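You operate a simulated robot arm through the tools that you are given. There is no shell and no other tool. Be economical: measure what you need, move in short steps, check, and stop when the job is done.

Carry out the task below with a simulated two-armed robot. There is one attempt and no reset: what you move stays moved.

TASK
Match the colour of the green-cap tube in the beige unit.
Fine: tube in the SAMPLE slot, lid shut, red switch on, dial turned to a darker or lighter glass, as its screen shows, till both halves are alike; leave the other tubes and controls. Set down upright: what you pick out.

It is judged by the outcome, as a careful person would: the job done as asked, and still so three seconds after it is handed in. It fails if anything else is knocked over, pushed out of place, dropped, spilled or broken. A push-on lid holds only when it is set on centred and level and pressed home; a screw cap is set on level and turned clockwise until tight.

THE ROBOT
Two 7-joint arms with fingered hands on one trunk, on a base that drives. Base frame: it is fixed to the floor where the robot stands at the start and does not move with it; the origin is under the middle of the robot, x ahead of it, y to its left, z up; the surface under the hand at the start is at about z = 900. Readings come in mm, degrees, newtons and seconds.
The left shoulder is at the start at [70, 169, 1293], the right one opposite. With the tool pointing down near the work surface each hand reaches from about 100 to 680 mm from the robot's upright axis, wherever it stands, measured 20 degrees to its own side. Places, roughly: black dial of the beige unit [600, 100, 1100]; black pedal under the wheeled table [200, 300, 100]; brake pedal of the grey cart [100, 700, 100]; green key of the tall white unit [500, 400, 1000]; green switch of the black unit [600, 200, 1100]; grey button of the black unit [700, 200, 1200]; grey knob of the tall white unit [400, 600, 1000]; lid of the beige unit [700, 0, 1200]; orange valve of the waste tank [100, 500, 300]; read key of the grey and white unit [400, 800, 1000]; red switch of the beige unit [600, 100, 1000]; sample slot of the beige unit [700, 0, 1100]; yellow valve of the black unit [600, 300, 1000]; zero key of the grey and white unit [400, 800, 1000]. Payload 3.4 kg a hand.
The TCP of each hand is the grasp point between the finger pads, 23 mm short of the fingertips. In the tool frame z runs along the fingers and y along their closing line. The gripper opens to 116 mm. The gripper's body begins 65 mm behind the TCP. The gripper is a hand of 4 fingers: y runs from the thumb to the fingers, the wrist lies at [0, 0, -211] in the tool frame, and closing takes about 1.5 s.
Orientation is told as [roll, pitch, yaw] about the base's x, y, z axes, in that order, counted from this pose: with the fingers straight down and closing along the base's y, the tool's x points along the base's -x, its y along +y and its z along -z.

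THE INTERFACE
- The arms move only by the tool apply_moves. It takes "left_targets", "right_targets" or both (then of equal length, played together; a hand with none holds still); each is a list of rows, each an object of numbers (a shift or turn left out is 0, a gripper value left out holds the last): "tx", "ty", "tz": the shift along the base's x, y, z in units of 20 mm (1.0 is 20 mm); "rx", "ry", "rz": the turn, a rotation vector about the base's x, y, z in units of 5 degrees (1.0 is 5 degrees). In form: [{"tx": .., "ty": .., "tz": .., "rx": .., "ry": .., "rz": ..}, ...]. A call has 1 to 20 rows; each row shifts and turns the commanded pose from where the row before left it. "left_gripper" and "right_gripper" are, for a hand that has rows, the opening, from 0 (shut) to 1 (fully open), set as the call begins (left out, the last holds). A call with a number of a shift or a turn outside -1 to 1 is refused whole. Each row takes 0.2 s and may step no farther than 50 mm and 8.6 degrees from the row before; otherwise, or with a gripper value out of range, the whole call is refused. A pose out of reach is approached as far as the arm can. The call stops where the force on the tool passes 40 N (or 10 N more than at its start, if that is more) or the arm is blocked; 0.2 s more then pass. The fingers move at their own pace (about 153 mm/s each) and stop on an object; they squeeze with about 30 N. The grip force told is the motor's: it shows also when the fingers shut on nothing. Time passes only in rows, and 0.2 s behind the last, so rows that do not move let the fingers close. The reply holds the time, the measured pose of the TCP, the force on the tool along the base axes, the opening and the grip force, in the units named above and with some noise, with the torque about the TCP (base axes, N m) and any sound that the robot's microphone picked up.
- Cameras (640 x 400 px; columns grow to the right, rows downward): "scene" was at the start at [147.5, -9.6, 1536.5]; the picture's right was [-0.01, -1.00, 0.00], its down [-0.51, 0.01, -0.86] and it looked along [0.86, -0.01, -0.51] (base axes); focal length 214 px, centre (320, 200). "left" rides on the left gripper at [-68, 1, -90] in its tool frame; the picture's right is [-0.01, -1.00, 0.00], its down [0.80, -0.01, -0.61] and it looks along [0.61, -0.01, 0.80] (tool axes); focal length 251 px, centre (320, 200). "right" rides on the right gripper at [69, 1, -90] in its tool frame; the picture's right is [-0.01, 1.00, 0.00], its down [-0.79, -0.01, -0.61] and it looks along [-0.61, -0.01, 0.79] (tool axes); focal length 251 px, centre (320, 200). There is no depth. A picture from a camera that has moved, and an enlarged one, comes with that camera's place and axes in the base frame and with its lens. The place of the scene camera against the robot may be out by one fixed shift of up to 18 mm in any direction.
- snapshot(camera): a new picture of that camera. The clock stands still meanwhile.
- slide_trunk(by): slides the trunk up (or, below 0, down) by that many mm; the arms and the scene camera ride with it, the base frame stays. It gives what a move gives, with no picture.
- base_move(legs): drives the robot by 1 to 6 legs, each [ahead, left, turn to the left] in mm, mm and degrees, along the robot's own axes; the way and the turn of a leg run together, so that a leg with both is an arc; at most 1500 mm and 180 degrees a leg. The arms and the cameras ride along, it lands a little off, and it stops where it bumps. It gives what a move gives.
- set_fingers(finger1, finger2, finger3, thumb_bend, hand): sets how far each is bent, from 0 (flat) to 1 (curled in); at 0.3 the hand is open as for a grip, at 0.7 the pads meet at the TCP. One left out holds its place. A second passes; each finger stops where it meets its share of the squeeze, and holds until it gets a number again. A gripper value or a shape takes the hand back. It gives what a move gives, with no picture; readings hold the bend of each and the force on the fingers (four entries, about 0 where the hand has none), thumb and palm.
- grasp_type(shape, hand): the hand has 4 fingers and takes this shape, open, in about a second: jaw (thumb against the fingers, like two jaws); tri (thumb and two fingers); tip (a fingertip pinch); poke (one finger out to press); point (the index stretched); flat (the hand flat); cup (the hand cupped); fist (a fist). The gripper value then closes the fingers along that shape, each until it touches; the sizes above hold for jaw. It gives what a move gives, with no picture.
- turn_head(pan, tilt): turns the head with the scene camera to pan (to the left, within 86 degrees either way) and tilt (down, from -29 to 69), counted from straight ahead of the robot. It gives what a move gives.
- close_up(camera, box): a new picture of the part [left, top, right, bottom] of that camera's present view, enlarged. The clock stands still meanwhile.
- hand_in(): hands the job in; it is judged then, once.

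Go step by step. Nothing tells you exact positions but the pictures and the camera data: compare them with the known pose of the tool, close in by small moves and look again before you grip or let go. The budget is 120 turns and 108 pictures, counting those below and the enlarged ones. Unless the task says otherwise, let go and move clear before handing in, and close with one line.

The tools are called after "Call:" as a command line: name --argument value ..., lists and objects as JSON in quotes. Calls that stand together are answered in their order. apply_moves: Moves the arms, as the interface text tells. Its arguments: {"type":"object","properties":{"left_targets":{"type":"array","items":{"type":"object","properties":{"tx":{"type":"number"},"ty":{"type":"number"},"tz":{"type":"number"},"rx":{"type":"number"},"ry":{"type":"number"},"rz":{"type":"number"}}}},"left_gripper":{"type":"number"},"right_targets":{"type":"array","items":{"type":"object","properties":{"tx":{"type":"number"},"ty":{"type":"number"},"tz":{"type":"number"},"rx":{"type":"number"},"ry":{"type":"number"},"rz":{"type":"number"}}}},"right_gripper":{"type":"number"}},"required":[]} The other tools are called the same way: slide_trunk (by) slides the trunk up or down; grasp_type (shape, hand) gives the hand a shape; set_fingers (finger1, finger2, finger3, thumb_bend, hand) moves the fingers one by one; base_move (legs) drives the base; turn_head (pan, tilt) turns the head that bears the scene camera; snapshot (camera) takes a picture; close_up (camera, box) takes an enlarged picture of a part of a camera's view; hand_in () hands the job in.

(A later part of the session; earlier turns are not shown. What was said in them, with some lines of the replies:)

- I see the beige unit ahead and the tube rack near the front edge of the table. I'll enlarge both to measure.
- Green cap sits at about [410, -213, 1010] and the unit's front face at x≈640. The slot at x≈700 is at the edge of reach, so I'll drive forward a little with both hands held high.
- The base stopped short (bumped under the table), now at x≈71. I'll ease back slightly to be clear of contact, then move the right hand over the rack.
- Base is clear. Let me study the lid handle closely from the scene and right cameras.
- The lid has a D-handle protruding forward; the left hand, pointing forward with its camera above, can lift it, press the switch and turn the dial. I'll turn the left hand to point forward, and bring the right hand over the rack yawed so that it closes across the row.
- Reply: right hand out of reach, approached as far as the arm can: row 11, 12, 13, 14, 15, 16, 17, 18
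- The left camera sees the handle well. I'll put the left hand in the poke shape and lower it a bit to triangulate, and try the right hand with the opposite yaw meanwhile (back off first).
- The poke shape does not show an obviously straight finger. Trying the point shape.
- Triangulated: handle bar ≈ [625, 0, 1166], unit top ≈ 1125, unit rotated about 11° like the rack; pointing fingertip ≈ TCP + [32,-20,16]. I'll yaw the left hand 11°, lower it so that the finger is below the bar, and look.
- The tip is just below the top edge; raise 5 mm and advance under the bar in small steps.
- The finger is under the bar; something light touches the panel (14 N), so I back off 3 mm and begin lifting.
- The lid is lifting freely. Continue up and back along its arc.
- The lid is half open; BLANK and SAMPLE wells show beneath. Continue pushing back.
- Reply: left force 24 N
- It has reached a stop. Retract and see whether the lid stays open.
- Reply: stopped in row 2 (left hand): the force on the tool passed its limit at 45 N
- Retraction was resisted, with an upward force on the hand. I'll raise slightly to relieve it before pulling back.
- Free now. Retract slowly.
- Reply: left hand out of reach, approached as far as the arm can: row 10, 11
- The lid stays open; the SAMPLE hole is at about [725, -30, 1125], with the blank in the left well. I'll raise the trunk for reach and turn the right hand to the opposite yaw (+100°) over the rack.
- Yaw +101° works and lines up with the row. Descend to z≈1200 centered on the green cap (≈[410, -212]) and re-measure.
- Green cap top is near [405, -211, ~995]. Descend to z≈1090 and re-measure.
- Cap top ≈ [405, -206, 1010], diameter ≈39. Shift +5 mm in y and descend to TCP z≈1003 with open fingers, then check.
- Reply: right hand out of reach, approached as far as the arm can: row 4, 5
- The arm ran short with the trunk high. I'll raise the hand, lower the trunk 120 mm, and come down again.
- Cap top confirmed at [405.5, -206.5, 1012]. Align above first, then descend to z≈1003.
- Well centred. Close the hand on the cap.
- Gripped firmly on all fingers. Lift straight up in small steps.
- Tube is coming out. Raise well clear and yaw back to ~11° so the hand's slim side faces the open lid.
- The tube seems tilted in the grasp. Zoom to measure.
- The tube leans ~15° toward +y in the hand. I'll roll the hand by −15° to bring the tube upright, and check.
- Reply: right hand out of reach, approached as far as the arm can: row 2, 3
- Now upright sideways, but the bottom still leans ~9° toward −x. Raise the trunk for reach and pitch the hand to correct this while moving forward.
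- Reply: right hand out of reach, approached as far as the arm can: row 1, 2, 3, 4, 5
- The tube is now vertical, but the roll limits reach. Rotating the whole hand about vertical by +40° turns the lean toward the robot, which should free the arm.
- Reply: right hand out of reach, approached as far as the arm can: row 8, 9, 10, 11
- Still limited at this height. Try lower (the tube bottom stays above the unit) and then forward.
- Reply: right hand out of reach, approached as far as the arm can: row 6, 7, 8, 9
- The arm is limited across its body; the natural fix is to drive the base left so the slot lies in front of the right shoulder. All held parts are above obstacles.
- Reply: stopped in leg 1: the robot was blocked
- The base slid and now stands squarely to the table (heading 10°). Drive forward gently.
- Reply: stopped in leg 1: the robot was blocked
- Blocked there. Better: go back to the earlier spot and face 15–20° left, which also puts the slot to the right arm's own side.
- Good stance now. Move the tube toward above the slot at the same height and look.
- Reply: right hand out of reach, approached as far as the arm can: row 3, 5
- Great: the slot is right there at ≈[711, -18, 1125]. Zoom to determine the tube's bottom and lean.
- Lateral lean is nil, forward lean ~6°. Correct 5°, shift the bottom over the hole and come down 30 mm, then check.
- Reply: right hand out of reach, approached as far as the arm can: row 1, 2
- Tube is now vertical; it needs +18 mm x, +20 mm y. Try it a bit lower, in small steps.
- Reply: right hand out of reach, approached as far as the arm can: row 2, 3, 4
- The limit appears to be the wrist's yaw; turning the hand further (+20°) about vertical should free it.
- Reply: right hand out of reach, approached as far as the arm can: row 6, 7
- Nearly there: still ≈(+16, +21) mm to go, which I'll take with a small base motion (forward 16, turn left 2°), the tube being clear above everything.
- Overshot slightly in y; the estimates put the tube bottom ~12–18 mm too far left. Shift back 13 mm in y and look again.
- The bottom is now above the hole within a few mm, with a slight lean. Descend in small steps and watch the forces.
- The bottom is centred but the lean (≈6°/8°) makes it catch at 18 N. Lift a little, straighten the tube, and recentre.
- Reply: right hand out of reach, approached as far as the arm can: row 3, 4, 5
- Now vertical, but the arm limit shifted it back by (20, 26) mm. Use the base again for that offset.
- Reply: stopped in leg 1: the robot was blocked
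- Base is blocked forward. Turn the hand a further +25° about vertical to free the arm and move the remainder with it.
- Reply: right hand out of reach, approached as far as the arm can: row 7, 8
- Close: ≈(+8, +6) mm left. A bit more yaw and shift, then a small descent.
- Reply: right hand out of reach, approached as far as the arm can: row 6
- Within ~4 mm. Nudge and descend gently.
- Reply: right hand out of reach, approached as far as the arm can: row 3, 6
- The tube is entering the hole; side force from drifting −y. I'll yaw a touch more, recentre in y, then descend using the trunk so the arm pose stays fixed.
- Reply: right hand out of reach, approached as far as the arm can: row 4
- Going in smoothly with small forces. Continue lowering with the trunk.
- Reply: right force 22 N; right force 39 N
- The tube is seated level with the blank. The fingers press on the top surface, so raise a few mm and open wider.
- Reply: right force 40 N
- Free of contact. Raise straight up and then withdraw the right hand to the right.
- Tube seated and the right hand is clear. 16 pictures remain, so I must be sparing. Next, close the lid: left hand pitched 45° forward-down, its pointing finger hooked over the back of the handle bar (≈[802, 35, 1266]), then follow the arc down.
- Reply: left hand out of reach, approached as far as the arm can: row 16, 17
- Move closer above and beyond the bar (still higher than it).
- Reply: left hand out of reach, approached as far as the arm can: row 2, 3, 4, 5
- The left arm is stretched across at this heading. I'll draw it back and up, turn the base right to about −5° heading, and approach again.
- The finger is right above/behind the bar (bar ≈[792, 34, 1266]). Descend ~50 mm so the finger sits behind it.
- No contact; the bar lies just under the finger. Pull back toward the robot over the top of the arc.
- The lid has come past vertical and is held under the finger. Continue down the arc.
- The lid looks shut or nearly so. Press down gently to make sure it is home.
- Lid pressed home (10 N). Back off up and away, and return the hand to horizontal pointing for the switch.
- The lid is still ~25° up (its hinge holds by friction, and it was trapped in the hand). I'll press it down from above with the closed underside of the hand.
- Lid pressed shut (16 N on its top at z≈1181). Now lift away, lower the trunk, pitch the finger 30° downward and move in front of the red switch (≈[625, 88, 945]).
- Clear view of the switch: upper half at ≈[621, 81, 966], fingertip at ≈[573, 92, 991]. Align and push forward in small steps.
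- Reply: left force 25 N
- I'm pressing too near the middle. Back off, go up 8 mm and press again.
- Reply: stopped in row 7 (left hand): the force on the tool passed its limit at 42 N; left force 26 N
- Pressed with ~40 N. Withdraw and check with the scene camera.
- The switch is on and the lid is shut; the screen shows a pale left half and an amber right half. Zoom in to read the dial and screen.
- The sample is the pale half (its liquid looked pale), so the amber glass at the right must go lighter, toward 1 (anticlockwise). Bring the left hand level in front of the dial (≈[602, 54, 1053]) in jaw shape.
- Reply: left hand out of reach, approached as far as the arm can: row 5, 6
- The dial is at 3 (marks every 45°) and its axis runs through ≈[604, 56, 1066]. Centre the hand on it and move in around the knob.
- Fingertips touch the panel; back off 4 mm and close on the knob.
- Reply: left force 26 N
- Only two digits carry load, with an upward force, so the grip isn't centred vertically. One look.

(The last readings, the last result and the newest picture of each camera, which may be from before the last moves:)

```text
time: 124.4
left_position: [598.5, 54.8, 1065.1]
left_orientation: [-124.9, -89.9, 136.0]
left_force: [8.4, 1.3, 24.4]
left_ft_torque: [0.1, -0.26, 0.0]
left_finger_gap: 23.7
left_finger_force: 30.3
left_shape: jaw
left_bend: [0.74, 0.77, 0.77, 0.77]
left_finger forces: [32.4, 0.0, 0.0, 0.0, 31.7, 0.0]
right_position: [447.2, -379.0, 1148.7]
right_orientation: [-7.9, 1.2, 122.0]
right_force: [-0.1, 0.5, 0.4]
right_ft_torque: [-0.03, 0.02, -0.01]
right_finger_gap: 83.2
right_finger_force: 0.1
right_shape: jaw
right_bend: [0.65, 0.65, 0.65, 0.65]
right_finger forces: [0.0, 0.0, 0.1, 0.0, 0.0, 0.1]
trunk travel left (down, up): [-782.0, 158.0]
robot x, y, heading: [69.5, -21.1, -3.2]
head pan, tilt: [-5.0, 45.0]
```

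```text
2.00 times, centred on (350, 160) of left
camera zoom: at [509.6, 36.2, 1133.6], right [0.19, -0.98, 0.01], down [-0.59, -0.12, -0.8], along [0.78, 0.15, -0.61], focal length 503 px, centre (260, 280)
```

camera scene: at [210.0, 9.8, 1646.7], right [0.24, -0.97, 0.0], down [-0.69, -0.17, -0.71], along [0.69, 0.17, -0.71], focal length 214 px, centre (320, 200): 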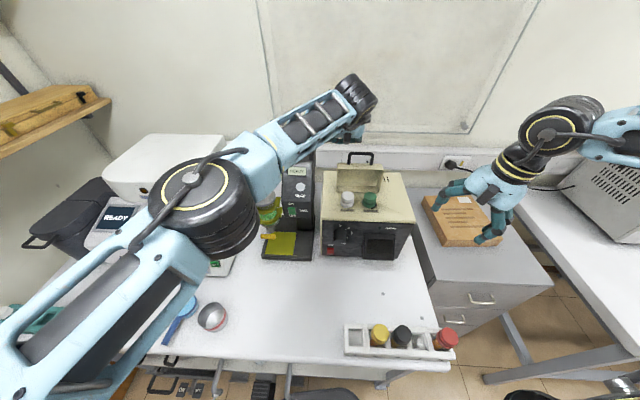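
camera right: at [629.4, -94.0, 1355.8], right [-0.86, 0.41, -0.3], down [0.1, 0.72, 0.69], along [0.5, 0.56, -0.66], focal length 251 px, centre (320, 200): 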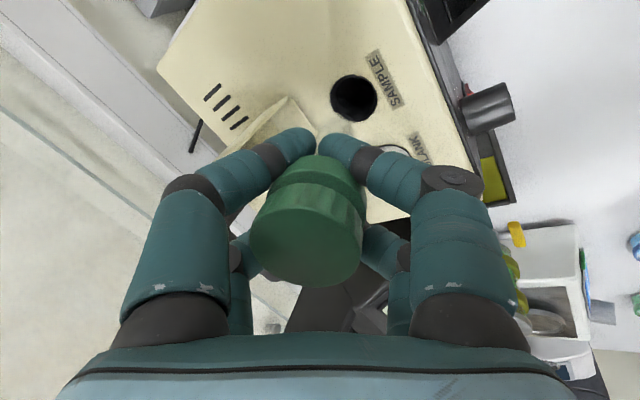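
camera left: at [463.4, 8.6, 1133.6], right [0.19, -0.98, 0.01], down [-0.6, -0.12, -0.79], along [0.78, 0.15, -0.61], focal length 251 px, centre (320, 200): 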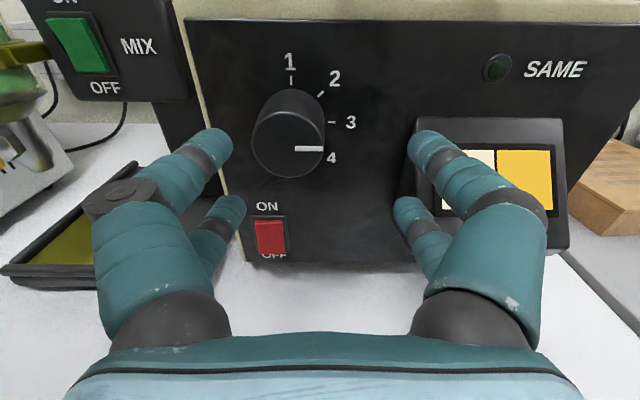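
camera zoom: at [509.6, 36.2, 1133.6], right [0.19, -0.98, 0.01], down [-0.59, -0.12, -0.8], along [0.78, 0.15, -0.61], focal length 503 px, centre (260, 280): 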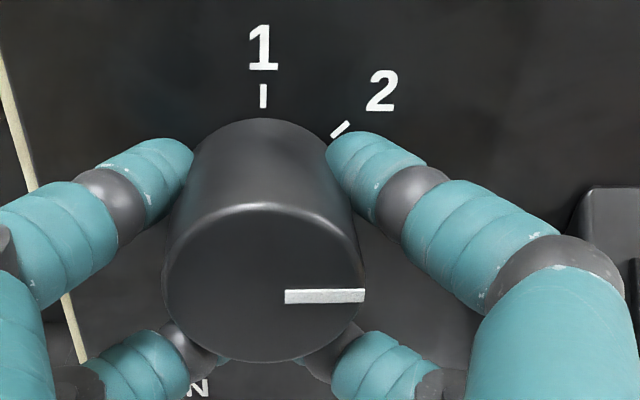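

The digit pairs straddle the knob too high and too low. Open, lower 21 mm so the upper pair is at the knob's axis, and close again.

Call:
apply_moves --left_targets '[{}, {}, {}, {"tz": -0.35}, {"tz": -0.35}, {"tz": -0.35}, {}]' --left_gripper 0.66

Call:
apply_moves --left_targets '[{}, {}, {}, {}, {}, {}, {}, {}]' --left_gripper 0.1

```text
time: 126.0
left_position: [598.9, 54.9, 1042.8]
left_orientation: [-8.3, -90.0, 19.2]
left_force: [0.3, 0.8, -0.1]
left_ft_torque: [-0.01, 0.02, -0.04]
left_finger_gap: 76.1
left_finger_force: 0.0
left_shape: jaw
left_bend: [0.69, 0.69, 0.69, 0.69]
left_finger forces: [0.0, 0.1, 0.1, 0.1, 0.1, 0.0]
right_position: [449.8, -378.3, 1149.3]
right_orientation: [-8.0, 1.3, 122.0]
right_force: [0.2, 0.3, 0.0]
right_ft_torque: [-0.01, -0.01, -0.03]
right_finger_gap: 83.4
right_finger_force: 0.1
right_shape: jaw
right_bend: [0.65, 0.65, 0.65, 0.65]
right_finger forces: [0.0, 0.1, 0.0, 0.0, 0.0, 0.1]
trunk travel left (down, up): [-782.0, 158.0]
robot x, y, heading: [67.2, -18.6, -3.2]
head pan, tilt: [-5.0, 45.0]
```

```text
time: 127.8
left_position: [598.5, 53.4, 1042.8]
left_orientation: [-3.6, -89.8, 14.8]
left_force: [-4.2, -0.6, -9.9]
left_ft_torque: [-0.02, 0.2, -0.03]
left_finger_gap: 16.2
left_finger_force: 30.5
left_shape: jaw
left_bend: [0.73, 0.65, 0.65, 0.77]
left_finger forces: [27.0, 0.0, 0.0, 0.1, 26.7, 0.1]
right_position: [449.5, -378.3, 1147.3]
right_orientation: [-7.8, 1.3, 122.1]
right_force: [0.3, 0.4, 0.6]
right_ft_torque: [-0.01, 0.0, -0.01]
right_finger_gap: 83.0
right_finger_force: 0.0
right_shape: jaw
right_bend: [0.65, 0.65, 0.65, 0.65]
right_finger forces: [0.0, 0.1, 0.0, 0.1, 0.1, 0.0]
trunk travel left (down, up): [-782.0, 158.0]
robot x, y, heading: [69.4, -20.9, -3.1]
head pan, tilt: [-5.0, 45.0]
```

Slightly below centre now (−10 N). Regrip 6 mm higher.

Call:
apply_moves --left_targets '[{}, {}, {}, {"tz": 0.3}, {}]' --left_gripper 0.66

Call:
apply_moves --left_targets '[{}, {}, {}, {}, {}, {}, {}, {}]' --left_gripper 0.1

```text
time: 129.0
left_position: [599.3, 55.6, 1048.7]
left_orientation: [-26.0, -89.9, 37.0]
left_force: [0.8, -0.2, 0.2]
left_ft_torque: [0.03, -0.01, 0.01]
left_finger_gap: 75.9
left_finger_force: 0.0
left_shape: jaw
left_bend: [0.69, 0.69, 0.69, 0.69]
left_finger forces: [0.0, 0.0, 0.0, 0.0, 0.0, 0.1]
right_position: [449.2, -377.4, 1147.6]
right_orientation: [-7.8, 1.3, 122.0]
right_force: [0.6, -0.5, 0.5]
right_ft_torque: [-0.03, -0.02, 0.01]
right_finger_gap: 83.2
right_finger_force: 0.1
right_shape: jaw
right_bend: [0.65, 0.65, 0.65, 0.65]
right_finger forces: [0.1, 0.0, 0.1, 0.0, 0.1, 0.0]
trunk travel left (down, up): [-782.0, 158.0]
robot x, y, heading: [68.6, -19.4, -3.1]
head pan, tilt: [-5.0, 45.0]
```

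```text
time: 130.8
left_position: [599.5, 55.0, 1049.9]
left_orientation: [-11.3, -89.8, 22.2]
left_force: [-1.5, -0.2, -3.9]
left_ft_torque: [0.01, 0.03, 0.03]
left_finger_gap: 20.4
left_finger_force: 30.4
left_shape: jaw
left_bend: [0.74, 0.67, 0.66, 0.78]
left_finger forces: [27.0, 0.0, 0.0, 0.0, 27.0, 0.0]
right_position: [448.7, -379.0, 1148.8]
right_orientation: [-7.9, 1.2, 122.0]
right_force: [0.2, -0.6, -0.2]
right_ft_torque: [0.03, 0.02, 0.0]
right_finger_gap: 83.3
right_finger_force: 0.1
right_shape: jaw
right_bend: [0.65, 0.65, 0.65, 0.65]
right_finger forces: [0.0, 0.0, 0.0, 0.0, 0.0, 0.1]
trunk travel left (down, up): [-782.0, 158.0]
robot x, y, heading: [67.7, -15.6, -3.2]
head pan, tilt: [-5.0, 45.0]
```

Balanced grip. Turn the knob 45° anticlockwise about its axis (3 → 2).

Call:
apply_moves --left_targets '[{"rx": -0.98, "ry": -0.19, "tx": 0.015, "ty": -0.077, "tz": 0.004}, {"rx": -0.98, "ry": -0.19, "tx": 0.015, "ty": -0.076, "tz": 0.01}, {"rx": -0.98, "ry": -0.19, "tx": 0.015, "ty": -0.075, "tz": 0.017}, {"rx": -0.98, "ry": -0.19, "tx": 0.014, "ty": -0.073, "tz": 0.024}, {"rx": -0.98, "ry": -0.19, "tx": 0.014, "ty": -0.071, "tz": 0.03}, {"rx": -0.98, "ry": -0.19, "tx": 0.013, "ty": -0.068, "tz": 0.036}, {"rx": -0.98, "ry": -0.19, "tx": 0.013, "ty": -0.065, "tz": 0.042}, {"rx": -0.98, "ry": -0.19, "tx": 0.012, "ty": -0.061, "tz": 0.048}, {"rx": -0.98, "ry": -0.19, "tx": 0.011, "ty": -0.057, "tz": 0.053}]'

```text
time: 132.8
left_position: [602.6, 39.5, 1055.1]
left_orientation: [-89.9, -45.1, 100.7]
left_force: [2.3, -11.8, -2.0]
left_ft_torque: [0.2, 0.02, -0.25]
left_finger_gap: 20.8
left_finger_force: 30.7
left_shape: jaw
left_bend: [0.74, 0.67, 0.66, 0.77]
left_finger forces: [25.9, 0.0, 0.0, 0.0, 34.0, 0.0]
right_position: [449.1, -381.4, 1146.5]
right_orientation: [-7.8, 1.1, 122.0]
right_force: [1.0, 0.5, 0.0]
right_ft_torque: [-0.03, -0.02, -0.01]
right_finger_gap: 83.3
right_finger_force: 0.1
right_shape: jaw
right_bend: [0.65, 0.65, 0.65, 0.65]
right_finger forces: [0.0, 0.0, 0.1, 0.0, 0.0, 0.1]
trunk travel left (down, up): [-782.0, 158.0]
robot x, y, heading: [65.8, -19.6, -3.5]
head pan, tilt: [-5.0, 45.0]
```

Call:
close_up --camera "scene" --box '[245, 160, 345, 240]'

```text
5.00 times, centred on (295, 200) of scene
camera zoom: at [207.2, -47.8, 1496.5], right [-0.14, -0.99, 0.0], down [-0.7, 0.1, -0.71], along [0.7, -0.1, -0.71], focal length 1072 px, centre (445, 200)
```

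zoom: 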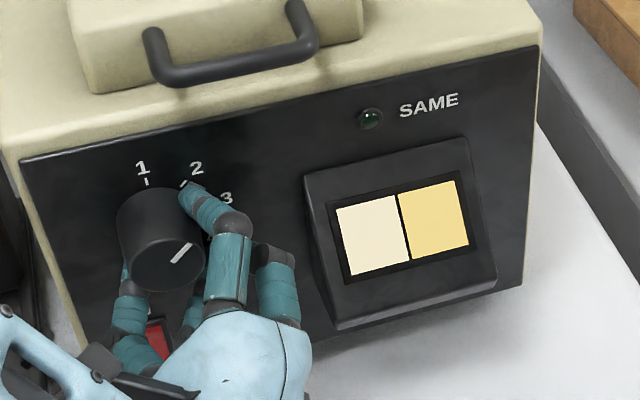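

The glass got lighter (now at 2) but is still yellower than the sample. Turn another 45° to 1.

Call:
apply_moves --left_targets '[{"rx": -0.98, "ry": -0.19, "tx": 0.01, "ty": -0.052, "tz": 0.058}, {"rx": -0.98, "ry": -0.19, "tx": 0.009, "ty": -0.047, "tz": 0.0625}, {"rx": -0.98, "ry": -0.19, "tx": 0.008, "ty": -0.041, "tz": 0.066}, {"rx": -0.98, "ry": -0.19, "tx": 0.007, "ty": -0.036, "tz": 0.07}, {"rx": -0.98, "ry": -0.19, "tx": 0.006, "ty": -0.029, "tz": 0.0725}, {"rx": -0.98, "ry": -0.19, "tx": 0.004, "ty": -0.023, "tz": 0.075}, {"rx": -0.98, "ry": -0.19, "tx": 0.003, "ty": -0.017, "tz": 0.0765}, {"rx": -0.98, "ry": -0.19, "tx": 0.002, "ty": -0.01, "tz": 0.078}, {"rx": -0.98, "ry": -0.19, "tx": 0.001, "ty": -0.003, "tz": 0.078}]'

```text
time: 134.8
left_position: [602.8, 31.4, 1068.8]
left_orientation: [-90.0, -0.2, 100.8]
left_force: [7.9, -19.7, 12.5]
left_ft_torque: [0.44, -0.27, -0.41]
left_finger_gap: 21.9
left_finger_force: 29.5
left_shape: jaw
left_bend: [0.74, 0.67, 0.66, 0.76]
left_finger forces: [24.3, 0.0, 0.0, 0.1, 37.9, 0.0]
right_position: [449.7, -383.4, 1146.8]
right_orientation: [-7.9, 1.0, 122.0]
right_force: [-0.2, -0.4, 0.9]
right_ft_torque: [0.04, -0.01, 0.02]
right_finger_gap: 83.2
right_finger_force: 0.1
right_shape: jaw
right_bend: [0.65, 0.65, 0.65, 0.65]
right_finger forces: [0.0, 0.1, 0.0, 0.0, 0.1, 0.0]
trunk travel left (down, up): [-782.0, 158.0]
robot x, y, heading: [67.8, -21.8, -3.0]
head pan, tilt: [-5.0, 45.0]
```

Release the knob and withdraw straight back, then check the screen.

Call:
apply_moves --left_targets '[{}, {}, {}, {}, {"tx": -0.5, "ty": -0.1}, {"tx": -0.8, "ty": -0.15}, {"tx": -0.8, "ty": -0.15}, {"tx": -0.8, "ty": -0.15}, {"tx": -0.8, "ty": -0.15}, {"tx": -0.8, "ty": -0.15}, {"tx": -0.5}]' --left_gripper 0.68

Call:
close_up --camera "scene" --box '[225, 120, 365, 240]'

```text
time: 137.2
left_position: [500.7, 21.7, 1067.7]
left_orientation: [-89.9, -0.1, 100.9]
left_force: [0.3, -0.1, 1.1]
left_ft_torque: [0.04, 0.0, 0.02]
left_finger_gap: 78.4
left_finger_force: 0.1
left_shape: jaw
left_bend: [0.68, 0.68, 0.68, 0.68]
left_finger forces: [0.0, 0.1, 0.0, 0.0, 0.0, 0.0]
right_position: [449.1, -377.7, 1148.1]
right_orientation: [-7.9, 1.3, 122.0]
right_force: [0.5, 0.6, -0.5]
right_ft_torque: [0.02, 0.01, 0.05]
right_finger_gap: 83.2
right_finger_force: 0.0
right_shape: jaw
right_bend: [0.65, 0.65, 0.65, 0.65]
right_finger forces: [0.0, 0.0, 0.0, 0.1, 0.0, 0.0]
trunk travel left (down, up): [-782.0, 158.0]
robot x, y, heading: [64.7, -20.0, -3.0]
head pan, tilt: [-5.0, 45.0]
```

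```text
3.33 times, centred on (295, 180) of scene
camera zoom: at [205.3, -44.2, 1496.7], right [-0.14, -0.99, 0.0], down [-0.7, 0.1, -0.71], along [0.7, -0.1, -0.71], focal length 715 px, centre (403, 267)
```

zoom: 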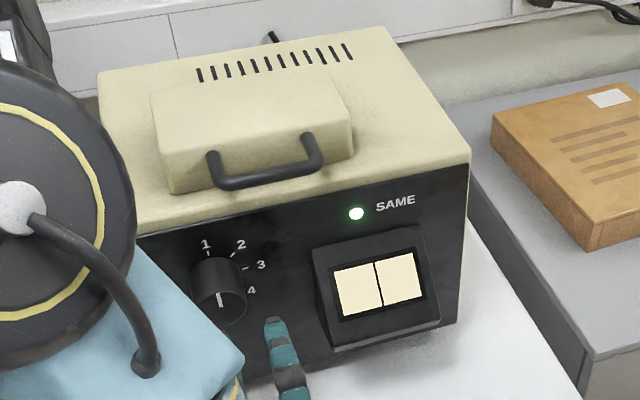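

The SAME lamp is lit and both halves match. The dial is at 1, the lid is shut, the switch is on and both hands are clear, so I'm handing in.

Call:
hand_in

```text
The job is handed in.
```

I finished the colour match and handed it in. The green-cap tube is in the SAMPLE slot with the lid shut and the red switch on. The dial is at 1, both halves of the screen look alike, and the SAME lamp is lit.
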